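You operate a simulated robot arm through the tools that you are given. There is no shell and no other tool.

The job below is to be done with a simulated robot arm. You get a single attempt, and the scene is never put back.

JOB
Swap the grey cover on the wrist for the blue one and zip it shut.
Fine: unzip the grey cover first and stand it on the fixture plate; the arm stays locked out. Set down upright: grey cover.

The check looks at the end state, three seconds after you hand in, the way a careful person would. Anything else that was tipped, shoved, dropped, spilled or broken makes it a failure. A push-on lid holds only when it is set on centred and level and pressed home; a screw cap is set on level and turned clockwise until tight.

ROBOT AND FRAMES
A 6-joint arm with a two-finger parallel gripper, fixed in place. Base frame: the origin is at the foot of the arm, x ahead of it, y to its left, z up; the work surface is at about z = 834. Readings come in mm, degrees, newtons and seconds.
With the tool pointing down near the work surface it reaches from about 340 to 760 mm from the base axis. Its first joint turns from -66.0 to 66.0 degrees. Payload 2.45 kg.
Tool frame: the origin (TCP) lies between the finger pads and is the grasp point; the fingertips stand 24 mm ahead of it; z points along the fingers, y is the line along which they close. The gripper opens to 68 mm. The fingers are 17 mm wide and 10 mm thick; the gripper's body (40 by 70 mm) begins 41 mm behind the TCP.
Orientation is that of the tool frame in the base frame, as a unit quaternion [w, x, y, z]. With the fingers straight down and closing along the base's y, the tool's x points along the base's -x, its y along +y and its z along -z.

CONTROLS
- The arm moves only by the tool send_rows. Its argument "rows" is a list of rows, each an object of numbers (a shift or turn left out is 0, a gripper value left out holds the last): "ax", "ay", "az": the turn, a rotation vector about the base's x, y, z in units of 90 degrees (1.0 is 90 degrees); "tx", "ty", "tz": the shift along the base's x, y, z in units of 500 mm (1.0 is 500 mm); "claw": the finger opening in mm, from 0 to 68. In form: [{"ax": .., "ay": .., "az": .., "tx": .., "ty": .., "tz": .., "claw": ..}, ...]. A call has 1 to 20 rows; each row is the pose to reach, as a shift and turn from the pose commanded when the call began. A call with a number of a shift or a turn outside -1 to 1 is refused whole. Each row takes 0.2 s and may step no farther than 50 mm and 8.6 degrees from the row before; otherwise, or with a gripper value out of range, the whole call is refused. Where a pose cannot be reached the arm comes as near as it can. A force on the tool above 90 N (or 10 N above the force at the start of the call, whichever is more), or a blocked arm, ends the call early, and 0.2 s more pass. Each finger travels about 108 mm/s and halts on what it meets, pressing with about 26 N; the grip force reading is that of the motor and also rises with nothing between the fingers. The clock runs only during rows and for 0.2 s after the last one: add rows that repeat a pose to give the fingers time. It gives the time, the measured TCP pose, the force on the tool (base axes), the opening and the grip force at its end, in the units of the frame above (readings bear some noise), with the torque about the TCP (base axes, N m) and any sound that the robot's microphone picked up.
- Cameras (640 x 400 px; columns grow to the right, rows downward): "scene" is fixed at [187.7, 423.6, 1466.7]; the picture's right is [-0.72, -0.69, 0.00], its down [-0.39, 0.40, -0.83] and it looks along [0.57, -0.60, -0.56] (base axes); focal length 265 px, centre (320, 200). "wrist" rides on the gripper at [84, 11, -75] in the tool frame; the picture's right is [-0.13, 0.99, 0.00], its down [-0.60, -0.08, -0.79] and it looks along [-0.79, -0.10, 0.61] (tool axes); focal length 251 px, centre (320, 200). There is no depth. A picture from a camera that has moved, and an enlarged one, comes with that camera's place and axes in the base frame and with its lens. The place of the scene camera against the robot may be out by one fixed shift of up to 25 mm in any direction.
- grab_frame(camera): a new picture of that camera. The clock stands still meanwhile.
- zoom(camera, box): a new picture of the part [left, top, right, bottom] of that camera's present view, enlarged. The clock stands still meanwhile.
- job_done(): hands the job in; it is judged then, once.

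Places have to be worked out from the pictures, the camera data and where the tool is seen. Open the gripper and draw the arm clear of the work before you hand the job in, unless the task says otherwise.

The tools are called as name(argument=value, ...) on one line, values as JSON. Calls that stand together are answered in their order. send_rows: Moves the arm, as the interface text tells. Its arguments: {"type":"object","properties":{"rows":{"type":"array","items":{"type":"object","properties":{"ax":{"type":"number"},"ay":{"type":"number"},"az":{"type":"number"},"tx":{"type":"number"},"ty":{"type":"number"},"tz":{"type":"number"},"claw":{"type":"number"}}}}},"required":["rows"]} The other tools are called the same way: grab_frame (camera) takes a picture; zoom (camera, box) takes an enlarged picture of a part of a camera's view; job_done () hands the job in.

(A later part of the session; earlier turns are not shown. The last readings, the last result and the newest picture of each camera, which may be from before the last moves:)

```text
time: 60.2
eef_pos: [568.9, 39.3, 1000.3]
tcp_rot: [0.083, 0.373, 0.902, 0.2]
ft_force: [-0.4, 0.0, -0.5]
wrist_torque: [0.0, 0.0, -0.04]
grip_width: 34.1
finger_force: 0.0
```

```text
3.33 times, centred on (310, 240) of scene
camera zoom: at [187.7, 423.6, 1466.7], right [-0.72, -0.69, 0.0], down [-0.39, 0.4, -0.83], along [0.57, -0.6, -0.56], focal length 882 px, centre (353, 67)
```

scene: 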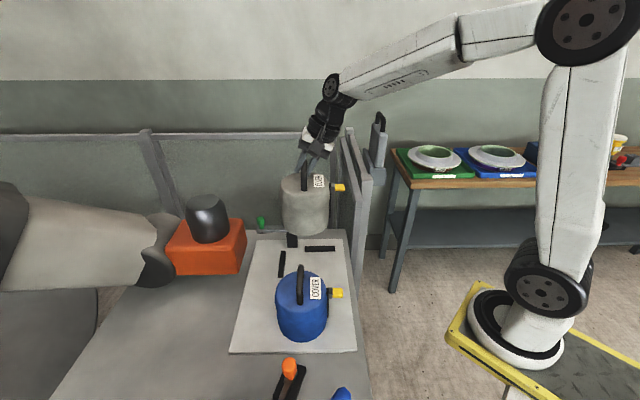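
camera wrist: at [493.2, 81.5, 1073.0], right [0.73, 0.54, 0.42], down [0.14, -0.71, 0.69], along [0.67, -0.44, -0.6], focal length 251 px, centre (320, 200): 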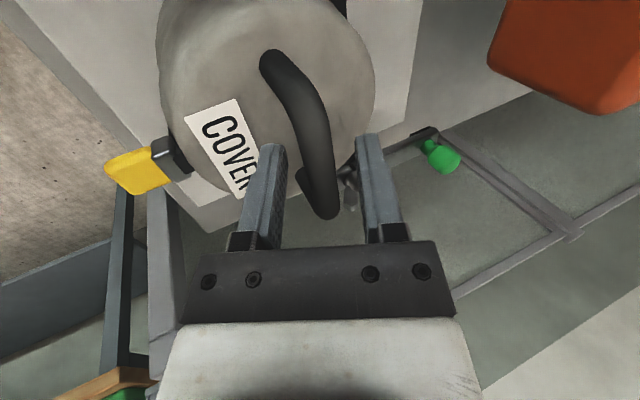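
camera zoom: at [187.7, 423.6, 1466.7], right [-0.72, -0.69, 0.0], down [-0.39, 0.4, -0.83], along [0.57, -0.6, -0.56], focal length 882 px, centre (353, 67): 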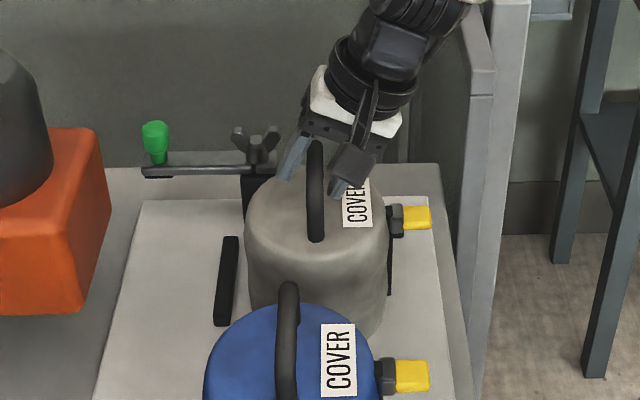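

Released; the grey cover stands upright on the plate. I retreat along the tool axis and rise.

send_rows(rows=[{"tx": -0.012, "ty": -0.012, "tz": 0.036, "claw": 34}, {"tx": -0.024, "ty": -0.024, "tz": 0.073}, {"tx": -0.036, "ty": -0.036, "tz": 0.109}, {"tx": -0.048, "ty": -0.048, "tz": 0.145}, {"tx": -0.048, "ty": -0.048, "tz": 0.22}, {"tx": -0.048, "ty": -0.048, "tz": 0.26}, {"tx": -0.048, "ty": -0.048, "tz": 0.26}])

grab_frame(camera="scene")

grab_frame(camera="wrist")

```text
time: 61.8
eef_pos: [545.0, 15.7, 1130.5]
tcp_rot: [0.083, 0.373, 0.902, 0.2]
ft_force: [-0.7, -0.5, -0.2]
wrist_torque: [0.01, -0.02, 0.02]
grip_width: 33.8
finger_force: 0.1
```

```text
taken
```

scene: 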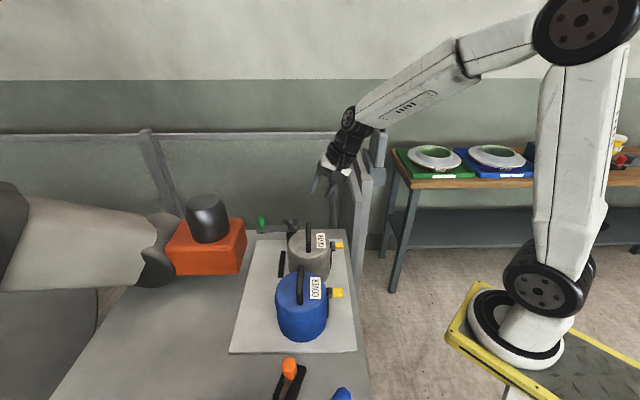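

```text
taken
camera wrist: at [469.2, 57.2, 1203.8], right [0.73, 0.54, 0.42], down [0.14, -0.71, 0.69], along [0.67, -0.44, -0.6], focal length 251 px, centre (320, 200)
```

wrist: 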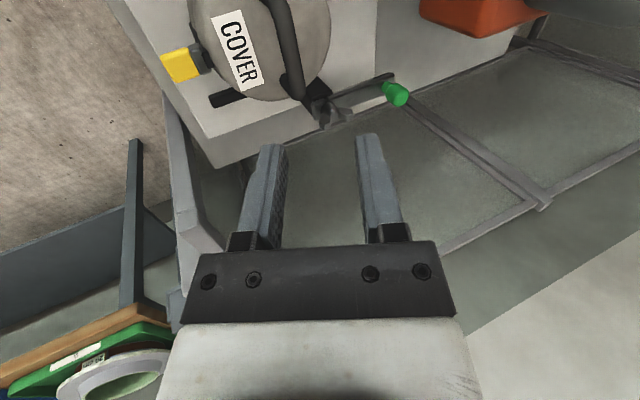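

Both covers stand properly. Before taking the blue one I want the spigot's exact centre and height, so I move the wrist camera to view it.

send_rows(rows=[{"tx": 0.004, "ty": 0.07, "tz": 0.03, "claw": 40}, {"tx": 0.008, "ty": 0.15, "tz": 0.06}, {"tx": 0.012, "ty": 0.23, "tz": 0.09}, {"tx": 0.016, "ty": 0.31, "tz": 0.093}, {"tx": 0.022, "ty": 0.386, "tz": 0.093}, {"tx": 0.022, "ty": 0.386, "tz": 0.093}])

grab_frame(camera="wrist")

zoom(camera="wrist", box=[320, 60, 520, 220])

```text
time: 63.2
eef_pos: [557.5, 208.7, 1176.5]
tcp_rot: [0.083, 0.374, 0.902, 0.2]
ft_force: [-0.3, -0.7, -0.1]
wrist_torque: [-0.02, 0.0, 0.0]
grip_width: 40.0
finger_force: 0.0
```

```text
taken
camera wrist: at [481.2, 250.9, 1249.5], right [0.73, 0.54, 0.42], down [0.14, -0.71, 0.69], along [0.67, -0.44, -0.59], focal length 251 px, centre (320, 200)
```

wrist: 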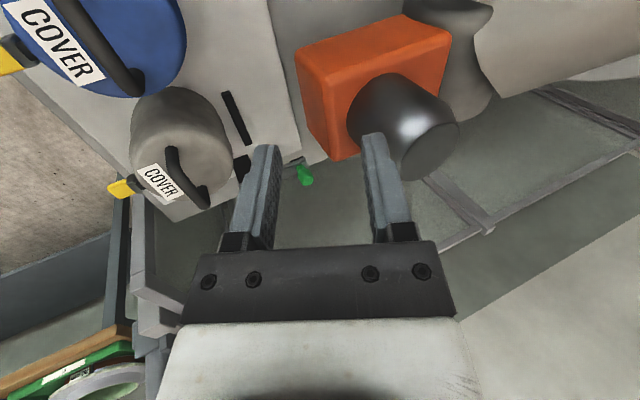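

```text
2.50 times, centred on (420, 140) of wrist
camera zoom: at [481.2, 250.9, 1249.5], right [0.73, 0.54, 0.42], down [0.14, -0.71, 0.69], along [0.67, -0.44, -0.59], focal length 629 px, centre (70, 350)
```

zoom: 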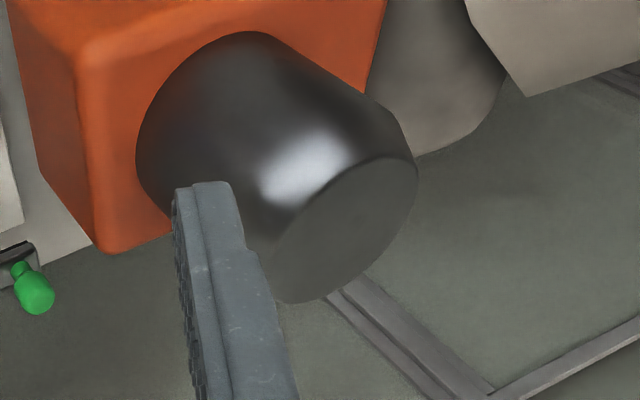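

The spigot is visible: a plain post with a chamfered flat top. I take a second view from further to +y for triangulation.

send_rows(rows=[{"tx": 0.008, "ty": 0.09, "tz": 0.02}, {"tx": 0.016, "ty": 0.18, "tz": 0.04}, {"tx": 0.024, "ty": 0.27, "tz": 0.06}, {"tx": 0.024, "ty": 0.27, "tz": 0.06}])

zoom(camera="wrist", box=[240, 60, 440, 220])

grab_frame(camera="wrist")

```text
time: 64.2
eef_pos: [567.9, 345.6, 1206.4]
tcp_rot: [0.083, 0.373, 0.902, 0.201]
ft_force: [0.2, 0.9, -0.1]
wrist_torque: [0.0, -0.01, 0.0]
grip_width: 39.7
finger_force: 0.2
```

```text
2.50 times, centred on (340, 140) of wrist
camera zoom: at [492.8, 387.3, 1279.1], right [0.73, 0.54, 0.42], down [0.14, -0.71, 0.69], along [0.67, -0.44, -0.6], focal length 629 px, centre (270, 350)
```

zoom: 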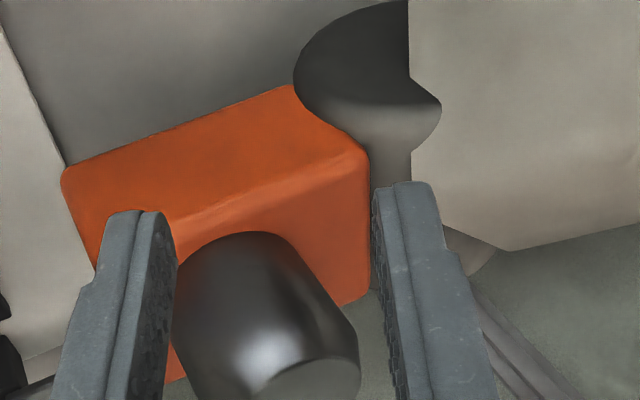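

```text
taken
camera wrist: at [492.8, 387.3, 1279.1], right [0.73, 0.54, 0.42], down [0.14, -0.71, 0.69], along [0.67, -0.44, -0.6], focal length 251 px, centre (320, 200)
```

wrist: 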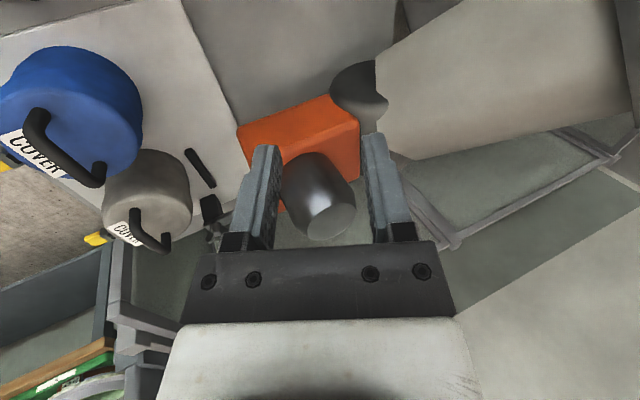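

I zoom on the spigot's top disc in this view.

zoom(camera="wrist", box=[270, 140, 400, 245])

```text
3.81 times, centred on (335, 192) of wrist
camera zoom: at [492.8, 387.3, 1279.1], right [0.73, 0.54, 0.42], down [0.14, -0.71, 0.69], along [0.67, -0.44, -0.6], focal length 958 px, centre (263, 229)
```

zoom: 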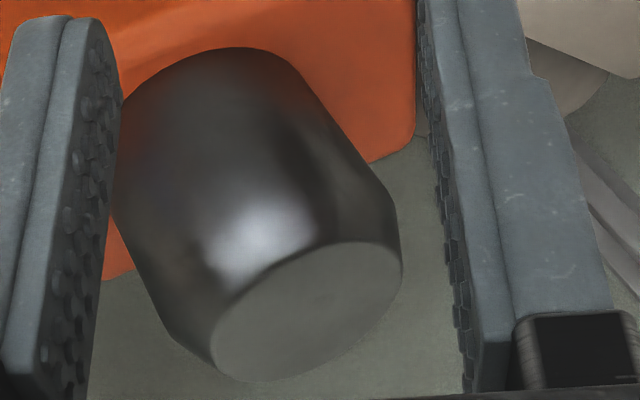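

The spigot's top disc triangulates cleanly to (722, 235, 1113), so the cover base needs to be above ≈1115 – TCP z of about 1285 suffices, within reach. Now I go to the pre-grasp position for the blue handle, at (451, 138, 1060), same tool orientation.

send_rows(rows=[{"tx": -0.034, "ty": -0.059, "tz": -0.03, "claw": 40}, {"tx": -0.068, "ty": -0.118, "tz": -0.07}, {"tx": -0.1, "ty": -0.177, "tz": -0.11}, {"tx": -0.134, "ty": -0.236, "tz": -0.155}, {"tx": -0.168, "ty": -0.295, "tz": -0.2}, {"tx": -0.2, "ty": -0.354, "tz": -0.25}, {"tx": -0.234, "ty": -0.412, "tz": -0.295}, {"tx": -0.234, "ty": -0.412, "tz": -0.295}])

zoom(camera="wrist", box=[220, 20, 420, 220])

grab_frame(camera="scene")

```text
time: 66.0
eef_pos: [451.3, 138.1, 1057.4]
tcp_rot: [0.083, 0.373, 0.902, 0.2]
ft_force: [0.4, 0.5, 0.5]
wrist_torque: [0.01, 0.03, -0.02]
grip_width: 40.2
finger_force: 0.1
```

```text
2.00 times, centred on (320, 120) of wrist
camera zoom: at [375.4, 179.9, 1131.5], right [0.73, 0.54, 0.42], down [0.14, -0.71, 0.69], along [0.67, -0.44, -0.59], focal length 503 px, centre (320, 360)
```

zoom: 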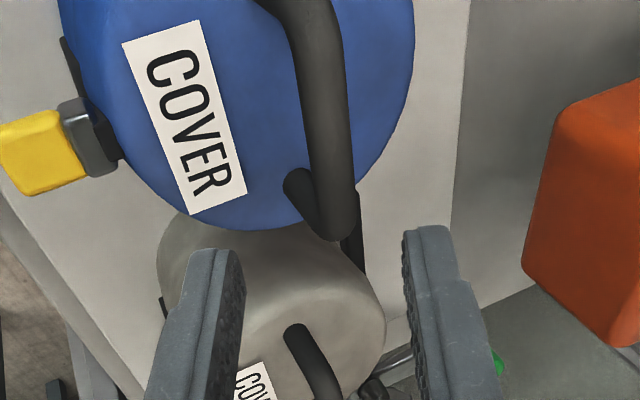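

```text
taken
```

scene: 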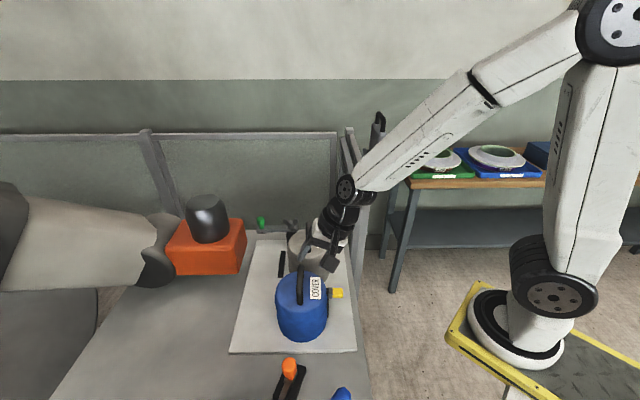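

Matching against the grey pre-grasp image, the blue handle sits about 4 mm further back along the bar direction than estimated. I correct by (−2, +5, +2) mm and compare again.

send_rows(rows=[{"tx": -0.0044, "ty": 0.0096, "tz": 0.0045, "claw": 40}, {"tx": -0.0044, "ty": 0.0096, "tz": 0.0045}])

zoom(camera="wrist", box=[220, 20, 420, 220])

```text
time: 66.6
eef_pos: [448.6, 142.3, 1060.3]
tcp_rot: [0.083, 0.373, 0.902, 0.2]
ft_force: [1.5, 0.2, 0.5]
wrist_torque: [0.02, 0.03, -0.01]
grip_width: 39.9
finger_force: 0.0
```

```text
2.00 times, centred on (320, 120) of wrist
camera zoom: at [373.3, 184.7, 1134.1], right [0.73, 0.55, 0.42], down [0.14, -0.71, 0.69], along [0.67, -0.44, -0.59], focal length 503 px, centre (320, 360)
```

zoom: 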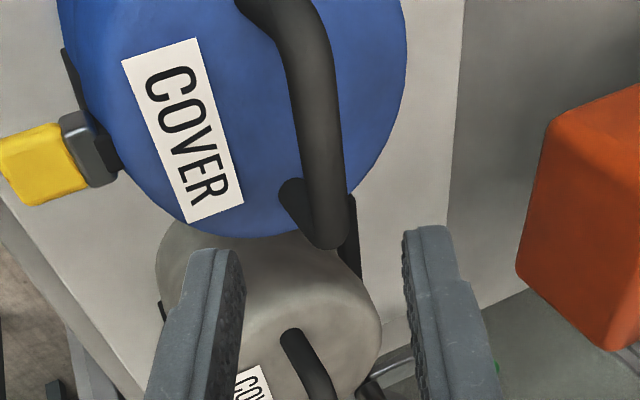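

The image now matches the grey pre-grasp picture within about a pixel or two. I repeat the same approach motion, fingers at 34 mm.

send_rows(rows=[{"tx": 0.0135, "ty": 0.0135, "tz": -0.041, "claw": 34}, {"tx": 0.027, "ty": 0.027, "tz": -0.0816}, {"tx": 0.0318, "ty": 0.0318, "tz": -0.096}, {"tx": 0.0366, "ty": 0.0366, "tz": -0.111}, {"tx": 0.0414, "ty": 0.0414, "tz": -0.125}, {"tx": 0.0414, "ty": 0.0414, "tz": -0.125}])

zoom(camera="wrist", box=[220, 50, 420, 250])

zoom(camera="scene", box=[250, 210, 370, 350])

```text
time: 68.0
eef_pos: [470.2, 163.9, 998.0]
tcp_rot: [0.082, 0.373, 0.902, 0.2]
ft_force: [0.1, -0.2, 0.0]
wrist_torque: [0.0, 0.01, 0.01]
grip_width: 34.3
finger_force: 0.0
```

```text
2.00 times, centred on (320, 150) of wrist
camera zoom: at [394.2, 205.1, 1071.7], right [0.73, 0.54, 0.42], down [0.14, -0.71, 0.69], along [0.67, -0.44, -0.6], focal length 503 px, centre (320, 300)
```

zoom: 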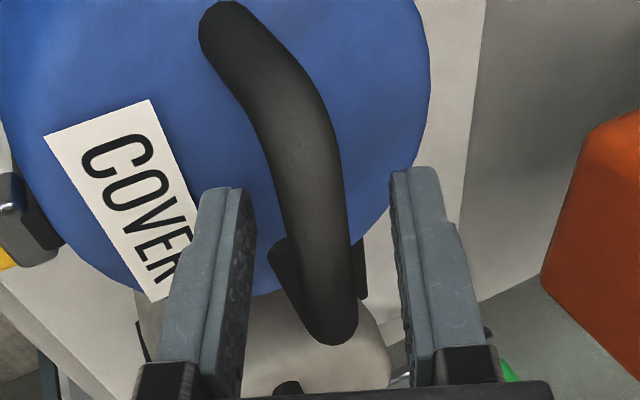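

```text
2.86 times, centred on (310, 280) of scene
camera zoom: at [187.7, 423.6, 1466.7], right [-0.72, -0.69, 0.0], down [-0.39, 0.4, -0.83], along [0.57, -0.6, -0.56], focal length 756 px, centre (349, -29)
```

zoom: 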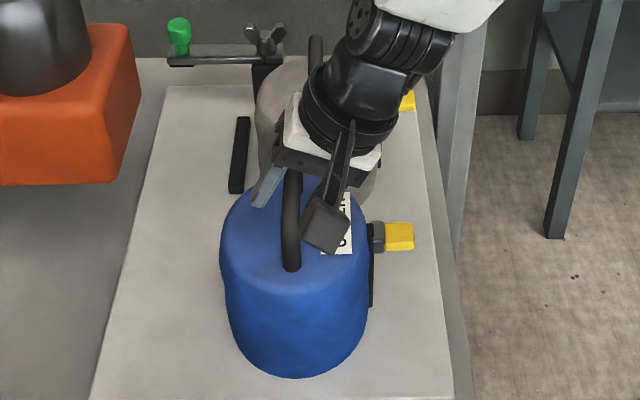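

Matches the grey grasp picture. I close on the blue handle.

send_rows(rows=[{"claw": 4}, {"claw": 4}, {"claw": 4}, {"claw": 4}])

zoom(camera="wrist", box=[220, 50, 420, 250])

```text
time: 69.0
eef_pos: [470.5, 161.7, 998.5]
tcp_rot: [0.083, 0.374, 0.902, 0.2]
ft_force: [-0.2, 0.6, 0.7]
wrist_torque: [0.08, 0.09, -0.07]
grip_width: 13.9
finger_force: 25.9
```

```text
2.00 times, centred on (320, 150) of wrist
camera zoom: at [394.1, 205.1, 1071.7], right [0.73, 0.54, 0.42], down [0.14, -0.71, 0.69], along [0.67, -0.44, -0.6], focal length 503 px, centre (320, 300)
```

zoom: 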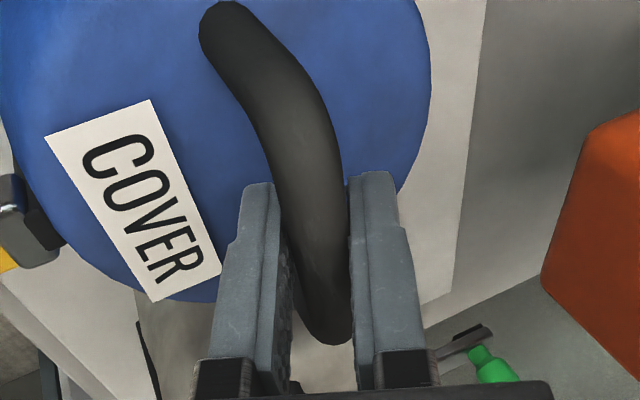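

Grip 13.9 mm, and the picture is pixel-identical to the grey grasp, so the seat pose will be the same tool pose. I lift straight up 60 mm first.

send_rows(rows=[{"tz": 0.01, "claw": 4}, {"tz": 0.03}, {"tz": 0.06}, {"tz": 0.09}, {"tz": 0.12}, {"tz": 0.12}])

grab_frame(camera="scene")

```text
time: 70.4
eef_pos: [470.1, 163.0, 1058.6]
tcp_rot: [0.083, 0.373, 0.902, 0.2]
ft_force: [0.4, 0.0, -2.6]
wrist_torque: [0.03, -0.04, -0.02]
grip_width: 13.6
finger_force: 26.0
```

```text
taken
```

scene: 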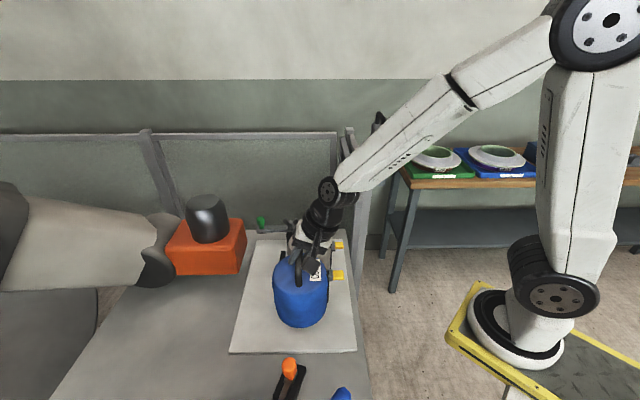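

Lifted cleanly, 2.6 N. I carry it up and over to about (600, 200, 1294), rising first.

send_rows(rows=[{"tz": 0.07, "claw": 4}, {"tz": 0.15}, {"tx": 0.02, "ty": 0.006, "tz": 0.23}, {"tx": 0.06, "ty": 0.017, "tz": 0.3}, {"tx": 0.11, "ty": 0.031, "tz": 0.36}, {"tx": 0.16, "ty": 0.045, "tz": 0.42}, {"tx": 0.21, "ty": 0.06, "tz": 0.465}, {"tx": 0.26, "ty": 0.074, "tz": 0.472}, {"tx": 0.26, "ty": 0.074, "tz": 0.472}])

grab_frame(camera="scene")

grab_frame(camera="wrist")

```text
time: 72.4
eef_pos: [600.7, 198.9, 1296.1]
tcp_rot: [0.083, 0.374, 0.902, 0.201]
ft_force: [0.9, -0.3, -2.0]
wrist_torque: [0.04, -0.01, -0.02]
grip_width: 13.7
finger_force: 25.7
```

```text
taken
```

scene: 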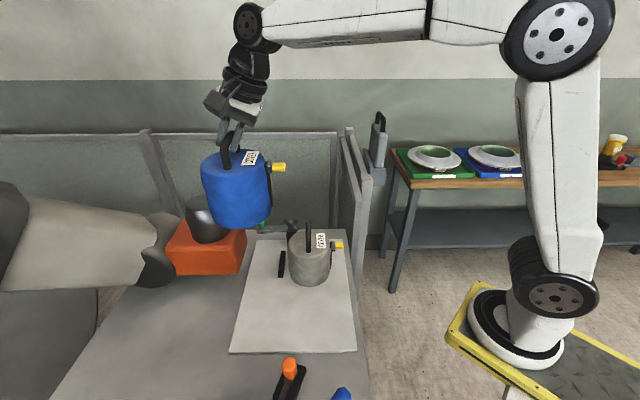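

```text
taken
camera wrist: at [525.2, 241.8, 1368.2], right [0.73, 0.54, 0.42], down [0.14, -0.71, 0.69], along [0.67, -0.44, -0.6], focal length 251 px, centre (320, 200)
```

wrist: 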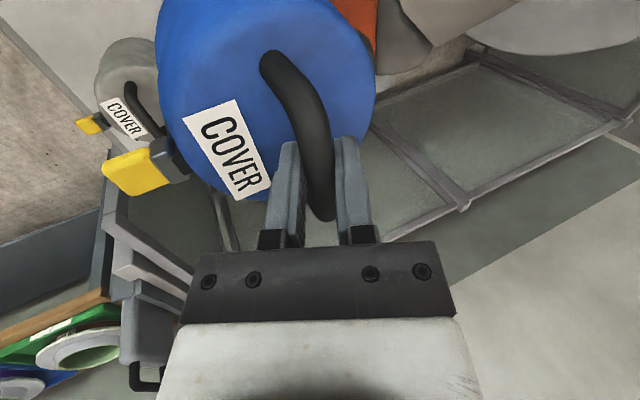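

The blue cover hangs upright at the right height (base ≈15–25 mm above the spigot top). I move horizontally toward the spigot, stopping 25 mm short to check.

send_rows(rows=[{"tx": 0.06, "ty": 0.016, "tz": -0.001, "claw": 4}, {"tx": 0.12, "ty": 0.032, "tz": -0.001}, {"tx": 0.17, "ty": 0.045, "tz": -0.002}, {"tx": 0.2, "ty": 0.053, "tz": -0.002}, {"tx": 0.2, "ty": 0.053, "tz": -0.002}])

zoom(camera="scene", box=[150, 90, 310, 260])

grab_frame(camera="wrist")

```text
time: 73.6
eef_pos: [699.4, 226.1, 1293.8]
tcp_rot: [0.083, 0.374, 0.902, 0.2]
ft_force: [-0.5, 0.1, -2.2]
wrist_torque: [0.0, -0.01, 0.02]
grip_width: 13.5
finger_force: 26.3
```

```text
2.35 times, centred on (230, 175) of scene
camera zoom: at [187.7, 423.6, 1466.7], right [-0.72, -0.69, 0.0], down [-0.39, 0.4, -0.83], along [0.57, -0.6, -0.56], focal length 623 px, centre (532, 259)
```

zoom: 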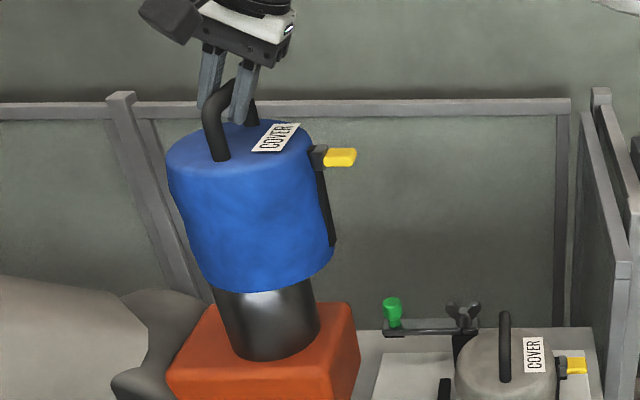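

```text
taken
camera wrist: at [623.9, 268.7, 1366.9], right [0.73, 0.54, 0.42], down [0.14, -0.71, 0.69], along [0.67, -0.44, -0.6], focal length 251 px, centre (320, 200)
```

wrist: 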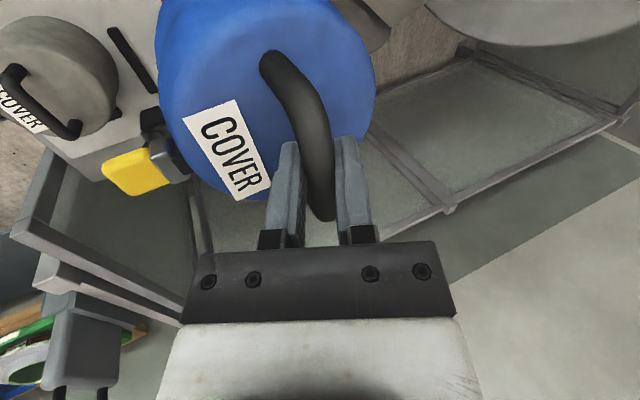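

No contact passing over the spigot. I move the last (25, 6) mm to stand directly above the seat pose.

send_rows(rows=[{"tx": 0.02, "ty": 0.005, "claw": 4}, {"tx": 0.04, "ty": 0.009}, {"tx": 0.0508, "ty": 0.0116}, {"tx": 0.0508, "ty": 0.0116}])

zoom(camera="scene", box=[150, 90, 310, 260])

zoom(camera="wrist", box=[220, 50, 420, 250])

```text
time: 74.6
eef_pos: [725.8, 231.9, 1293.7]
tcp_rot: [0.083, 0.373, 0.902, 0.2]
ft_force: [-0.4, 0.7, -3.2]
wrist_torque: [0.01, -0.01, 0.01]
grip_width: 13.6
finger_force: 25.7
```

```text
2.35 times, centred on (230, 175) of scene
camera zoom: at [187.7, 423.6, 1466.7], right [-0.72, -0.69, 0.0], down [-0.39, 0.4, -0.83], along [0.57, -0.6, -0.56], focal length 623 px, centre (532, 259)
```

zoom: 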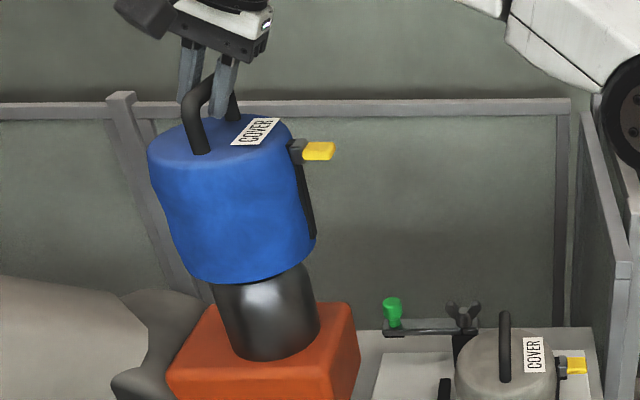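

```text
2.00 times, centred on (320, 150) of wrist
camera zoom: at [649.5, 274.6, 1366.8], right [0.73, 0.54, 0.42], down [0.14, -0.71, 0.69], along [0.67, -0.44, -0.6], focal length 503 px, centre (320, 300)
```

zoom: 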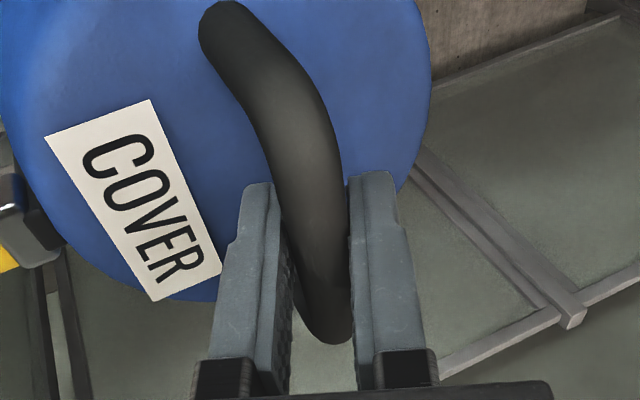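

Position matches the grey seat pose exactly, 109 mm above it. I start lowering, 30 mm first, and check the side forces.

send_rows(rows=[{"tz": -0.012, "claw": 4}, {"tz": -0.024}, {"tz": -0.036}, {"tz": -0.048}, {"tz": -0.06}, {"tz": -0.06}])

zoom(camera="scene", box=[150, 90, 310, 260])

```text
time: 76.0
eef_pos: [725.1, 232.3, 1263.3]
tcp_rot: [0.083, 0.374, 0.902, 0.2]
ft_force: [-0.2, 0.4, -1.9]
wrist_torque: [0.02, -0.02, 0.03]
grip_width: 13.8
finger_force: 25.4
```

```text
2.35 times, centred on (230, 175) of scene
camera zoom: at [187.7, 423.6, 1466.7], right [-0.72, -0.69, 0.0], down [-0.39, 0.4, -0.83], along [0.57, -0.6, -0.56], focal length 623 px, centre (532, 259)
```

zoom: 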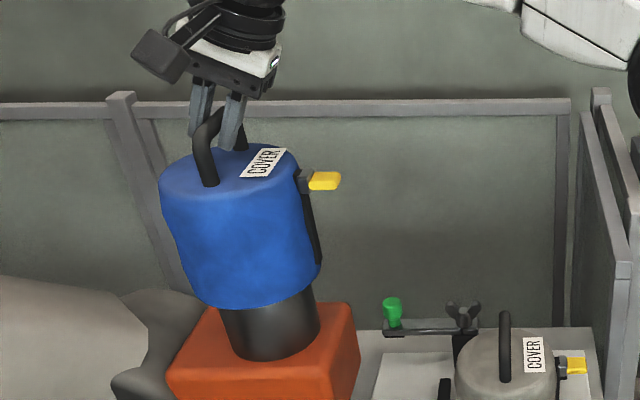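

No contact force; the cover is going over the spigot. I lower another 45 mm.

send_rows(rows=[{"tz": -0.012, "claw": 4}, {"tz": -0.024}, {"tz": -0.036}, {"tz": -0.048}, {"tz": -0.06}, {"tz": -0.072}, {"tz": -0.084}, {"tz": -0.09}, {"tz": -0.09}])

zoom(camera="scene", box=[150, 110, 310, 270])

```text
time: 78.0
eef_pos: [724.7, 231.2, 1219.0]
tcp_rot: [0.083, 0.373, 0.902, 0.2]
ft_force: [-0.3, 0.6, -2.1]
wrist_torque: [0.01, -0.02, -0.01]
grip_width: 13.3
finger_force: 26.1
```

```text
2.50 times, centred on (230, 190) of scene
camera zoom: at [187.7, 423.6, 1466.7], right [-0.72, -0.69, 0.0], down [-0.39, 0.4, -0.83], along [0.57, -0.6, -0.56], focal length 662 px, centre (545, 225)
```

zoom: 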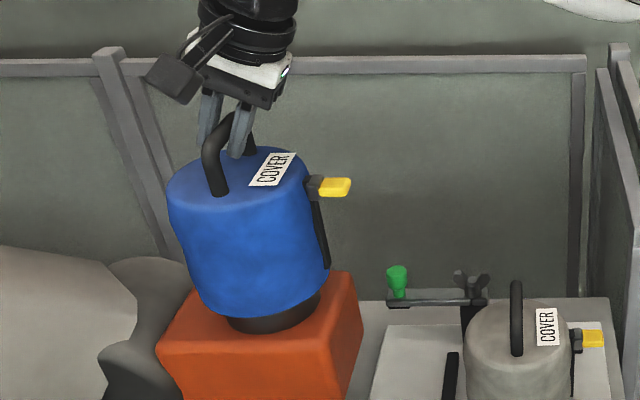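

Still force-free. I lower 28 mm more, leaving about 6 mm to the seat.

send_rows(rows=[{"tz": -0.01, "claw": 4}, {"tz": -0.02}, {"tz": -0.03}, {"tz": -0.04}, {"tz": -0.05}, {"tz": -0.056}, {"tz": -0.056}])

```text
time: 79.6
eef_pos: [725.6, 232.7, 1189.4]
tcp_rot: [0.082, 0.373, 0.902, 0.2]
ft_force: [0.2, -0.5, -2.5]
wrist_torque: [0.01, -0.01, 0.0]
grip_width: 13.6
finger_force: 26.1
```

At z≈1190 with no load. I creep down in 1 mm steps to find the seat.

send_rows(rows=[{"tz": -0.002, "claw": 4}, {"tz": -0.004}, {"tz": -0.006}, {"tz": -0.008}, {"tz": -0.008}])

zoom(camera="scene", box=[150, 130, 310, 270])

```text
time: 80.8
eef_pos: [725.0, 230.5, 1186.8]
tcp_rot: [0.083, 0.373, 0.902, 0.2]
ft_force: [0.2, 0.3, -2.1]
wrist_torque: [0.02, -0.04, 0.01]
grip_width: 13.6
finger_force: 26.0
```

```text
2.86 times, centred on (230, 200) of scene
camera zoom: at [187.7, 423.6, 1466.7], right [-0.72, -0.69, 0.0], down [-0.39, 0.4, -0.83], along [0.57, -0.6, -0.56], focal length 756 px, centre (577, 200)
```

zoom: 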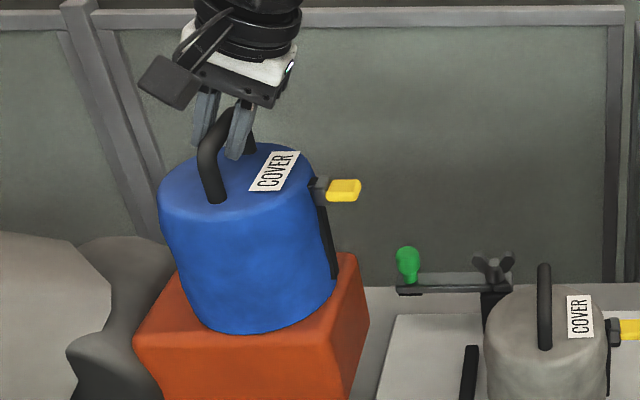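

Almost seated, still hanging (−2 N). Continue down by 1 mm steps.

send_rows(rows=[{"tz": -0.002, "claw": 4}, {"tz": -0.004}, {"tz": -0.004}])

```text
time: 81.6
eef_pos: [724.3, 231.8, 1183.9]
tcp_rot: [0.083, 0.373, 0.902, 0.201]
ft_force: [0.7, 0.3, -0.3]
wrist_torque: [-0.03, 0.01, -0.01]
grip_width: 13.5
finger_force: 26.3
```

The weight is coming off (−0.3 N): contact. One more millimetre to be sure it is home.

send_rows(rows=[{"tz": -0.002, "claw": 4}, {"tz": -0.002}, {"tz": -0.002}])

zoom(camera="scene", box=[150, 130, 310, 270])

zoom(camera="wrist", box=[220, 50, 420, 250])

```text
time: 82.4
eef_pos: [725.5, 231.7, 1184.0]
tcp_rot: [0.084, 0.374, 0.902, 0.201]
ft_force: [4.0, 1.5, 8.6]
wrist_torque: [0.04, -0.01, -0.02]
grip_width: 13.4
finger_force: 26.2
```

```text
2.86 times, centred on (230, 200) of scene
camera zoom: at [187.6, 423.6, 1466.7], right [-0.72, -0.69, 0.0], down [-0.39, 0.4, -0.83], along [0.57, -0.6, -0.56], focal length 756 px, centre (577, 200)
```

zoom: 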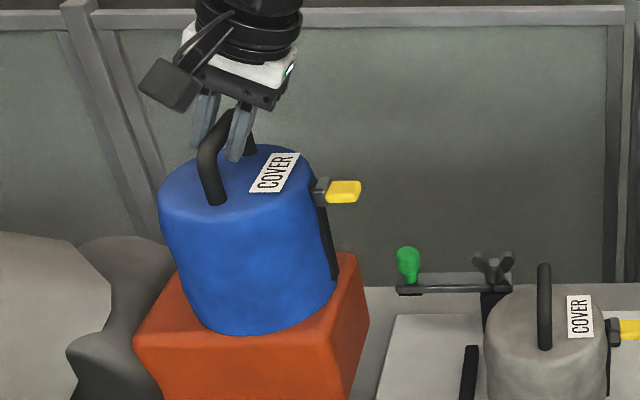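

```text
2.00 times, centred on (320, 150) of wrist
camera zoom: at [649.4, 274.6, 1257.8], right [0.72, 0.54, 0.42], down [0.14, -0.72, 0.69], along [0.67, -0.44, -0.59], focal length 503 px, centre (320, 300)
```

zoom: 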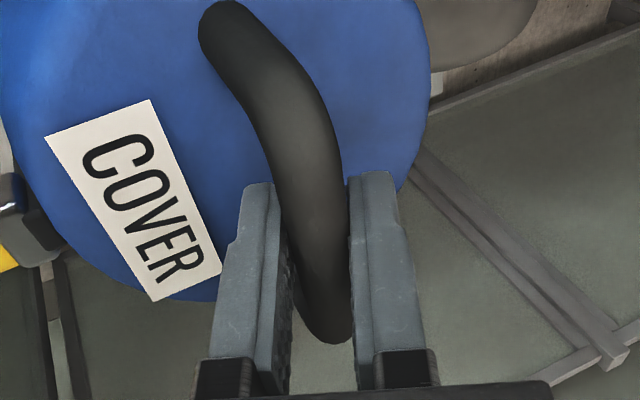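

Seated at the same tool pose as the grey was, 8.6 N of contact. I open the fingers to 34 mm and check.

send_rows(rows=[{"tz": 0.001, "claw": 20}, {"tz": 0.001, "claw": 34}, {"tz": 0.001, "claw": 34}])

zoom(camera="wrist", box=[220, 50, 420, 250])

zoom(camera="scene", box=[150, 130, 310, 270])

```text
time: 83.2
eef_pos: [725.1, 231.6, 1183.3]
tcp_rot: [0.082, 0.373, 0.902, 0.2]
ft_force: [0.6, 0.4, -0.4]
wrist_torque: [0.02, 0.01, -0.03]
grip_width: 33.8
finger_force: 0.0
```

```text
2.00 times, centred on (320, 150) of wrist
camera zoom: at [649.4, 274.4, 1256.9], right [0.73, 0.54, 0.42], down [0.14, -0.71, 0.69], along [0.67, -0.44, -0.6], focal length 503 px, centre (320, 300)
```

zoom: 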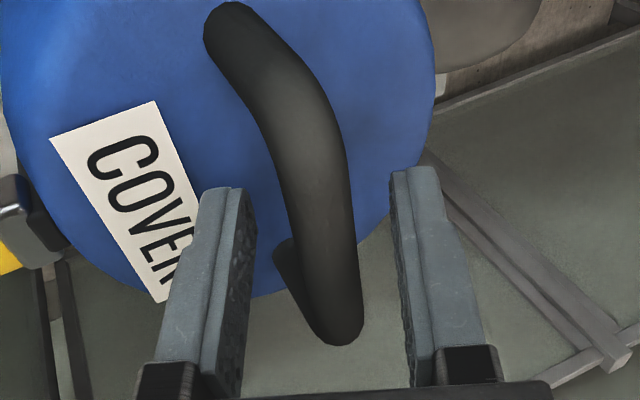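

```text
2.86 times, centred on (230, 200) of scene
camera zoom: at [187.7, 423.6, 1466.7], right [-0.72, -0.69, 0.0], down [-0.39, 0.4, -0.83], along [0.57, -0.6, -0.56], focal length 756 px, centre (577, 200)
```

zoom: 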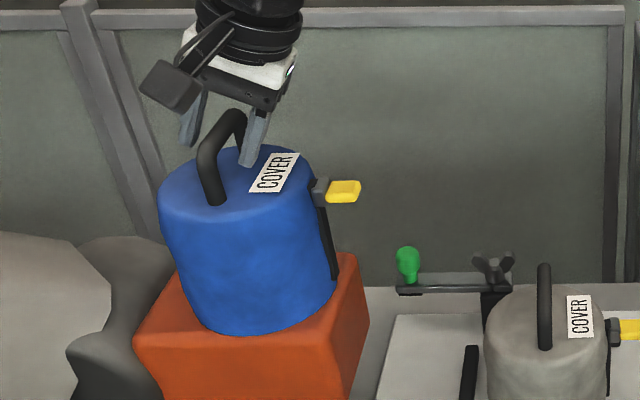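

The blue cover is seated and free. I retreat along the tool axis and move inward to a safe place above the table.

send_rows(rows=[{"tx": -0.012, "ty": -0.012, "tz": 0.036, "claw": 34}, {"tx": -0.024, "ty": -0.024, "tz": 0.073}, {"tx": -0.036, "ty": -0.036, "tz": 0.109}, {"tx": -0.048, "ty": -0.048, "tz": 0.145}, {"tx": -0.12, "ty": -0.08, "tz": 0.17}, {"tx": -0.19, "ty": -0.12, "tz": 0.19}, {"tx": -0.25, "ty": -0.164, "tz": 0.19}, {"tx": -0.25, "ty": -0.164, "tz": 0.19}])

send_rows(rows=[{"ax": -0.049, "ay": 0.049, "claw": 48}, {"ax": -0.098, "ay": 0.098}, {"ax": -0.147, "ay": 0.147}, {"ax": -0.1964, "ay": 0.1964}, {"ax": -0.1964, "ay": 0.1964}])

grab_frame(camera="scene")

```text
time: 85.0
eef_pos: [600.2, 149.8, 1279.7]
tcp_rot: [0.083, 0.373, 0.902, 0.2]
ft_force: [0.0, 0.0, 0.5]
wrist_torque: [0.0, 0.01, 0.0]
grip_width: 33.8
finger_force: 0.0
```

```text
time: 86.2
eef_pos: [600.0, 150.8, 1278.0]
tcp_rot: [-0.001, 0.383, 0.924, -0.001]
ft_force: [0.2, 0.4, 0.6]
wrist_torque: [0.05, 0.0, -0.02]
grip_width: 47.9
finger_force: 0.1
```

```text
taken
```

scene: 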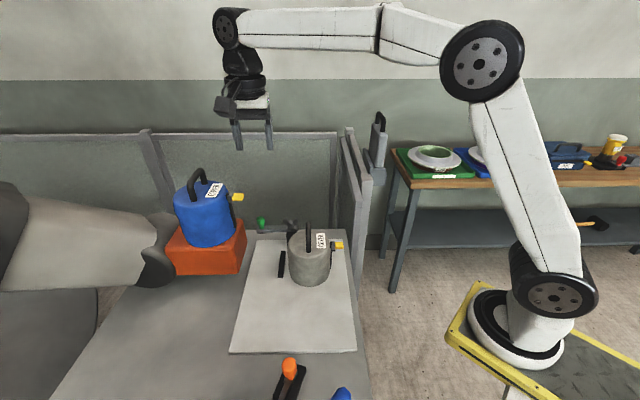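

Blue is on the wrist, grey stands on the plate. Now I yaw back to +45° and tilt 45° toward the tab, as when unzipping.

send_rows(rows=[{"az": 0.09, "ty": -0.009}, {"az": 0.18, "ty": -0.018}, {"az": 0.27, "ty": -0.027}, {"az": 0.36, "ty": -0.036}, {"az": 0.45, "ty": -0.045}, {"az": 0.54, "ty": -0.054}, {"az": 0.63, "ty": -0.063}, {"az": 0.72, "ty": -0.072}, {"az": 0.81, "ty": -0.081}, {"az": 0.9, "ty": -0.09}, {"az": 0.99, "ty": -0.096}, {"az": 1.0, "ty": -0.096}])

send_rows(rows=[{"ax": 0.059, "ay": -0.059}, {"ax": 0.118, "ay": -0.118}, {"ax": 0.177, "ay": -0.177}, {"ax": 0.236, "ay": -0.236}, {"ax": 0.295, "ay": -0.295}, {"ax": 0.3535, "ay": -0.3535}, {"ax": 0.3535, "ay": -0.3535}])

grab_frame(camera="wrist")

```text
time: 88.8
eef_pos: [599.1, 101.9, 1278.0]
tcp_rot: [0.0, -0.384, 0.923, 0.0]
ft_force: [0.5, 0.2, 0.2]
wrist_torque: [-0.04, -0.03, 0.0]
grip_width: 47.8
finger_force: 0.0
```

```text
time: 90.4
eef_pos: [601.1, 102.2, 1279.0]
tcp_rot: [0.354, -0.354, 0.853, 0.146]
ft_force: [-0.3, 0.2, 0.3]
wrist_torque: [-0.01, -0.02, 0.03]
grip_width: 48.2
finger_force: 0.0
```

```text
taken
camera wrist: at [512.1, 28.6, 1273.1], right [-0.64, 0.77, 0.09], down [-0.04, -0.15, 0.99], along [0.77, 0.63, 0.13], focal length 251 px, centre (320, 200)
```

wrist: 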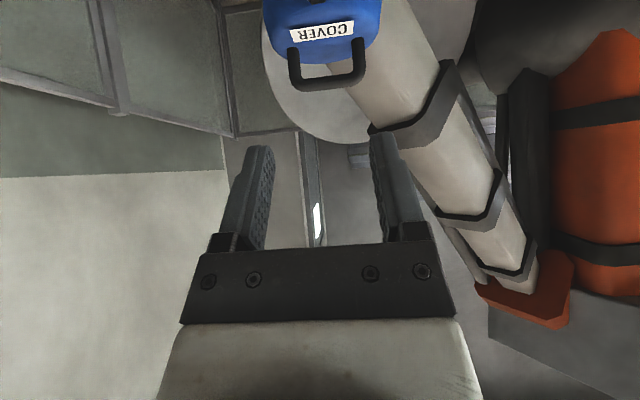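

I descend to the pre-grip point for the blue tab (now near the top of its track), about 70 mm short along the tool axis.

send_rows(rows=[{"tx": 0.02, "ty": 0.02, "tz": -0.07, "claw": 48}, {"tx": 0.04, "ty": 0.042, "tz": -0.14}, {"tx": 0.061, "ty": 0.063, "tz": -0.214}, {"tx": 0.061, "ty": 0.063, "tz": -0.214}])

zoom(camera="wrist", box=[220, 0, 420, 200])

zoom(camera="scene", box=[160, 130, 320, 260])

```text
time: 91.4
eef_pos: [631.2, 133.3, 1170.8]
tcp_rot: [0.354, -0.354, 0.853, 0.147]
ft_force: [0.0, -1.0, 0.3]
wrist_torque: [0.01, -0.01, 0.0]
grip_width: 48.3
finger_force: 0.1
```

```text
2.00 times, centred on (320, 100) of wrist
camera zoom: at [543.0, 60.6, 1164.9], right [-0.64, 0.77, 0.09], down [-0.04, -0.15, 0.99], along [0.77, 0.63, 0.13], focal length 503 px, centre (320, 400)
```

zoom: 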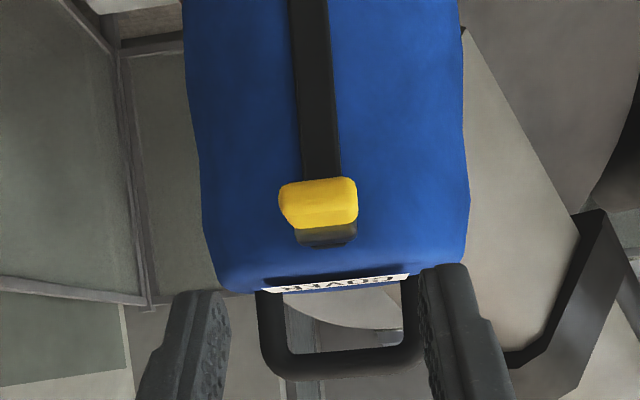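

```text
3.08 times, centred on (240, 195) of scene
camera zoom: at [187.7, 423.6, 1466.7], right [-0.72, -0.69, 0.0], down [-0.39, 0.4, -0.83], along [0.57, -0.6, -0.56], focal length 815 px, centre (566, 215)
```

zoom: 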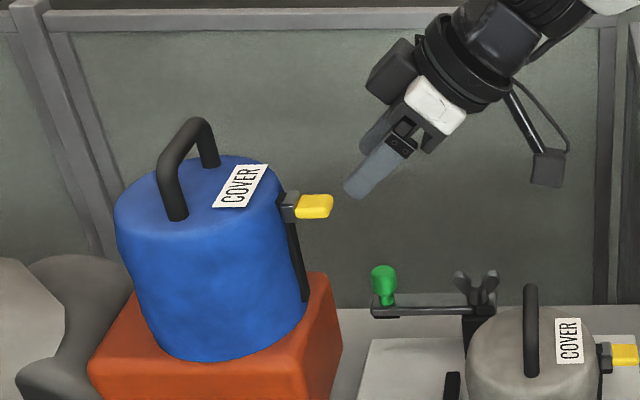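

The tab appears at the same image place as the grey one did at its pre-grip. I make the same approach along the tool axis.

send_rows(rows=[{"tx": 0.0162, "ty": 0.015, "tz": -0.0233, "claw": 48}, {"tx": 0.0324, "ty": 0.0301, "tz": -0.0466}, {"tx": 0.0486, "ty": 0.0452, "tz": -0.07}, {"tx": 0.0648, "ty": 0.0602, "tz": -0.0932}, {"tx": 0.0648, "ty": 0.0602, "tz": -0.0932}])

zoom(camera="wrist", box=[220, 50, 420, 250])

zoom(camera="scene", box=[190, 140, 310, 250])

```text
time: 92.6
eef_pos: [663.4, 163.9, 1125.8]
tcp_rot: [0.353, -0.355, 0.853, 0.147]
ft_force: [-0.6, 0.6, -0.6]
wrist_torque: [0.0, -0.01, 0.03]
grip_width: 47.8
finger_force: 0.1
```

```text
2.00 times, centred on (320, 150) of wrist
camera zoom: at [575.5, 90.6, 1119.6], right [-0.64, 0.77, 0.09], down [-0.04, -0.15, 0.99], along [0.77, 0.63, 0.13], focal length 503 px, centre (320, 300)
```

zoom: 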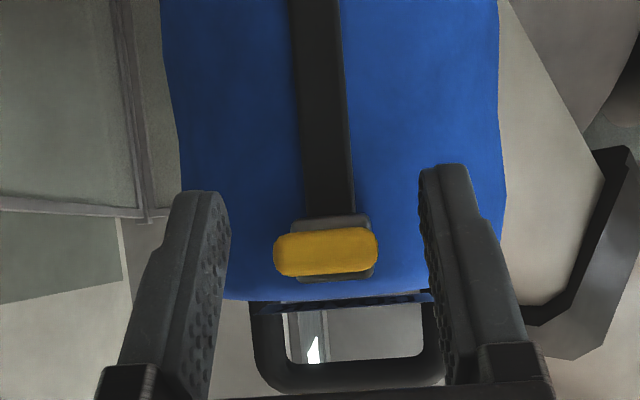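

```text
3.64 times, centred on (250, 195) of scene
camera zoom: at [187.7, 423.6, 1466.7], right [-0.72, -0.69, 0.0], down [-0.39, 0.4, -0.83], along [0.57, -0.6, -0.56], focal length 963 px, centre (574, 218)
```

zoom: 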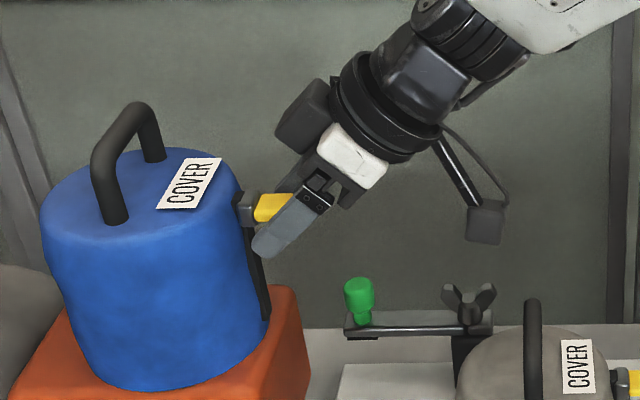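

The tab is ~1.4 mm to the right, ~3 mm lower and slightly further in than my grasp point. I correct by (1.3, 3.7, −3) mm and close.

send_rows(rows=[{"tx": 0.0026, "ty": 0.0074, "tz": -0.006, "claw": 48}, {"tx": 0.0026, "ty": 0.0074, "tz": -0.006, "claw": 48}])

zoom(camera="wrist", box=[220, 50, 420, 250])

```text
time: 93.2
eef_pos: [664.2, 168.4, 1121.9]
tcp_rot: [0.353, -0.353, 0.854, 0.146]
ft_force: [1.1, -0.6, -0.5]
wrist_torque: [0.01, 0.0, 0.0]
grip_width: 48.0
finger_force: 0.0
```

```text
2.00 times, centred on (320, 150) of wrist
camera zoom: at [576.5, 94.4, 1116.4], right [-0.64, 0.77, 0.09], down [-0.04, -0.15, 0.99], along [0.77, 0.63, 0.13], focal length 503 px, centre (320, 300)
```

zoom: 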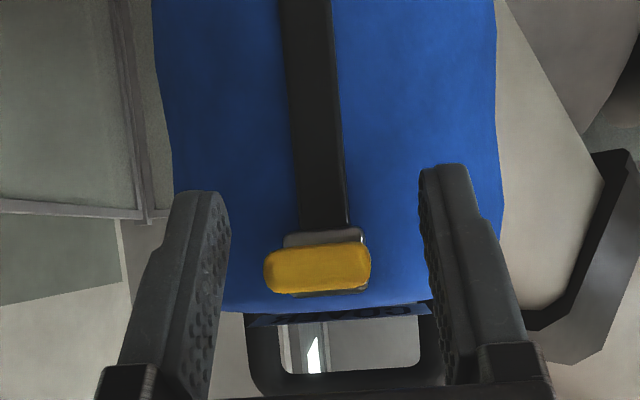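

The tab is now centred at the grasp point. I close on it.

send_rows(rows=[{"claw": 15}, {"claw": 15}, {"claw": 15}])

```text
time: 94.0
eef_pos: [665.5, 168.7, 1122.4]
tcp_rot: [0.353, -0.354, 0.853, 0.147]
ft_force: [-0.4, -0.1, 0.9]
wrist_torque: [0.02, 0.01, 0.01]
grip_width: 23.2
finger_force: 25.7
```

Gripped at 23.2 mm. I pull the slider down 35 mm.

send_rows(rows=[{"tz": -0.01, "claw": 15}, {"tz": -0.02}, {"tz": -0.03}, {"tz": -0.04}, {"tz": -0.05}, {"tz": -0.06}, {"tz": -0.07}, {"tz": -0.07}])

zoom(camera="wrist", box=[220, 50, 420, 250])

zoom(camera="scene", box=[190, 140, 310, 250])

```text
time: 95.8
eef_pos: [664.1, 167.9, 1087.0]
tcp_rot: [0.354, -0.353, 0.854, 0.146]
ft_force: [-0.5, -1.2, 0.3]
wrist_torque: [0.07, -0.01, 0.01]
grip_width: 23.3
finger_force: 26.1
```

```text
2.00 times, centred on (320, 150) of wrist
camera zoom: at [576.3, 94.1, 1081.3], right [-0.64, 0.77, 0.09], down [-0.04, -0.15, 0.99], along [0.77, 0.63, 0.12], focal length 503 px, centre (320, 300)
```

zoom: 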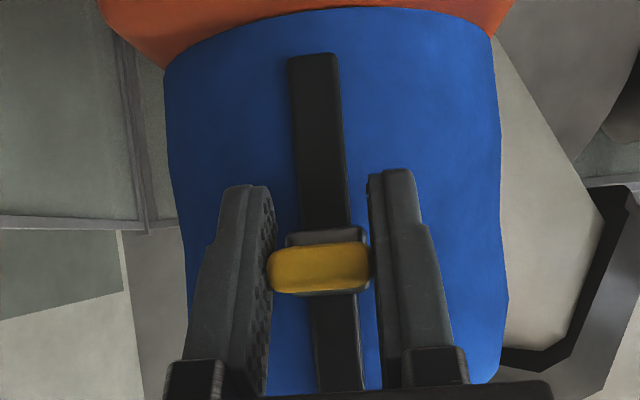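

```text
3.64 times, centred on (250, 195) of scene
camera zoom: at [187.6, 423.5, 1466.7], right [-0.72, -0.69, 0.0], down [-0.39, 0.4, -0.83], along [0.57, -0.6, -0.56], focal length 963 px, centre (574, 218)
```

zoom: 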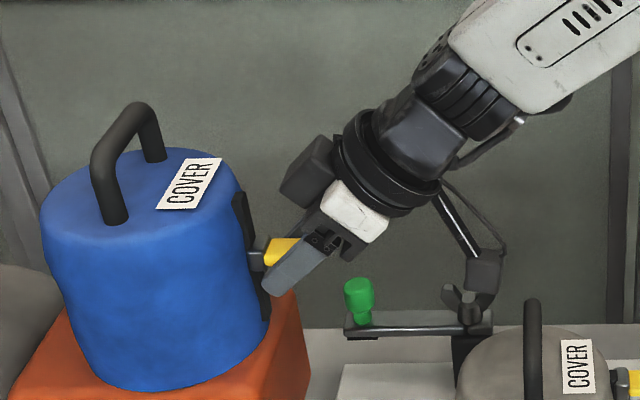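

Slider follows, cover unmoved. I continue down 30 mm (the wrist camera will still be ~30 mm above the grey handle).

send_rows(rows=[{"tz": -0.01, "claw": 15}, {"tz": -0.02}, {"tz": -0.03}, {"tz": -0.04}, {"tz": -0.05}, {"tz": -0.06}, {"tz": -0.06}])

zoom(camera="wrist", box=[220, 50, 420, 250])

zoom(camera="scene", box=[190, 140, 350, 280])

```text
time: 97.4
eef_pos: [664.2, 166.8, 1055.9]
tcp_rot: [0.354, -0.354, 0.853, 0.147]
ft_force: [-0.6, 2.9, -0.5]
wrist_torque: [0.05, -0.08, 0.0]
grip_width: 23.3
finger_force: 25.9
```

```text
2.00 times, centred on (320, 150) of wrist
camera zoom: at [576.6, 94.0, 1051.4], right [-0.64, 0.77, 0.09], down [-0.04, -0.15, 0.99], along [0.77, 0.63, 0.13], focal length 503 px, centre (320, 300)
```

zoom: 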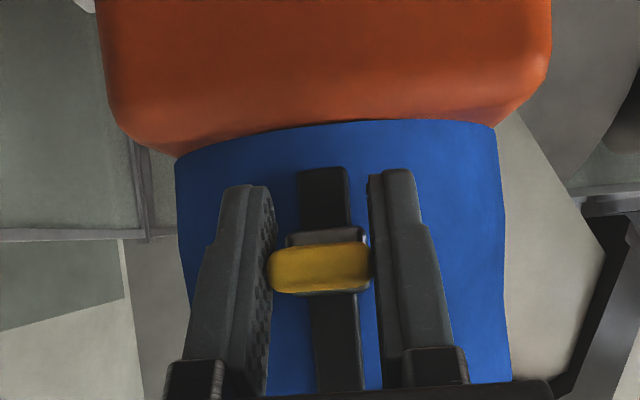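

```text
2.86 times, centred on (270, 210) of scene
camera zoom: at [187.7, 423.6, 1466.7], right [-0.72, -0.69, 0.0], down [-0.39, 0.4, -0.83], along [0.57, -0.6, -0.56], focal length 756 px, centre (463, 171)
```

zoom: 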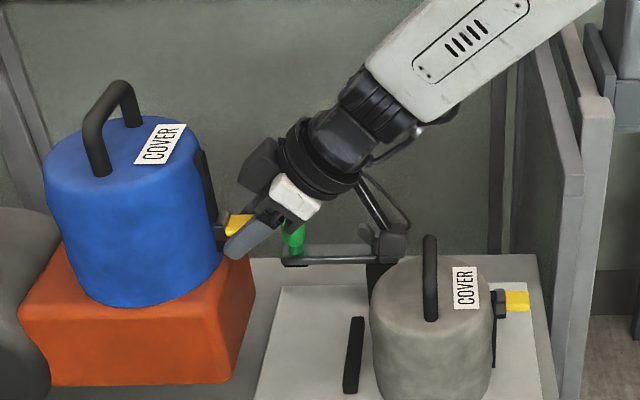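

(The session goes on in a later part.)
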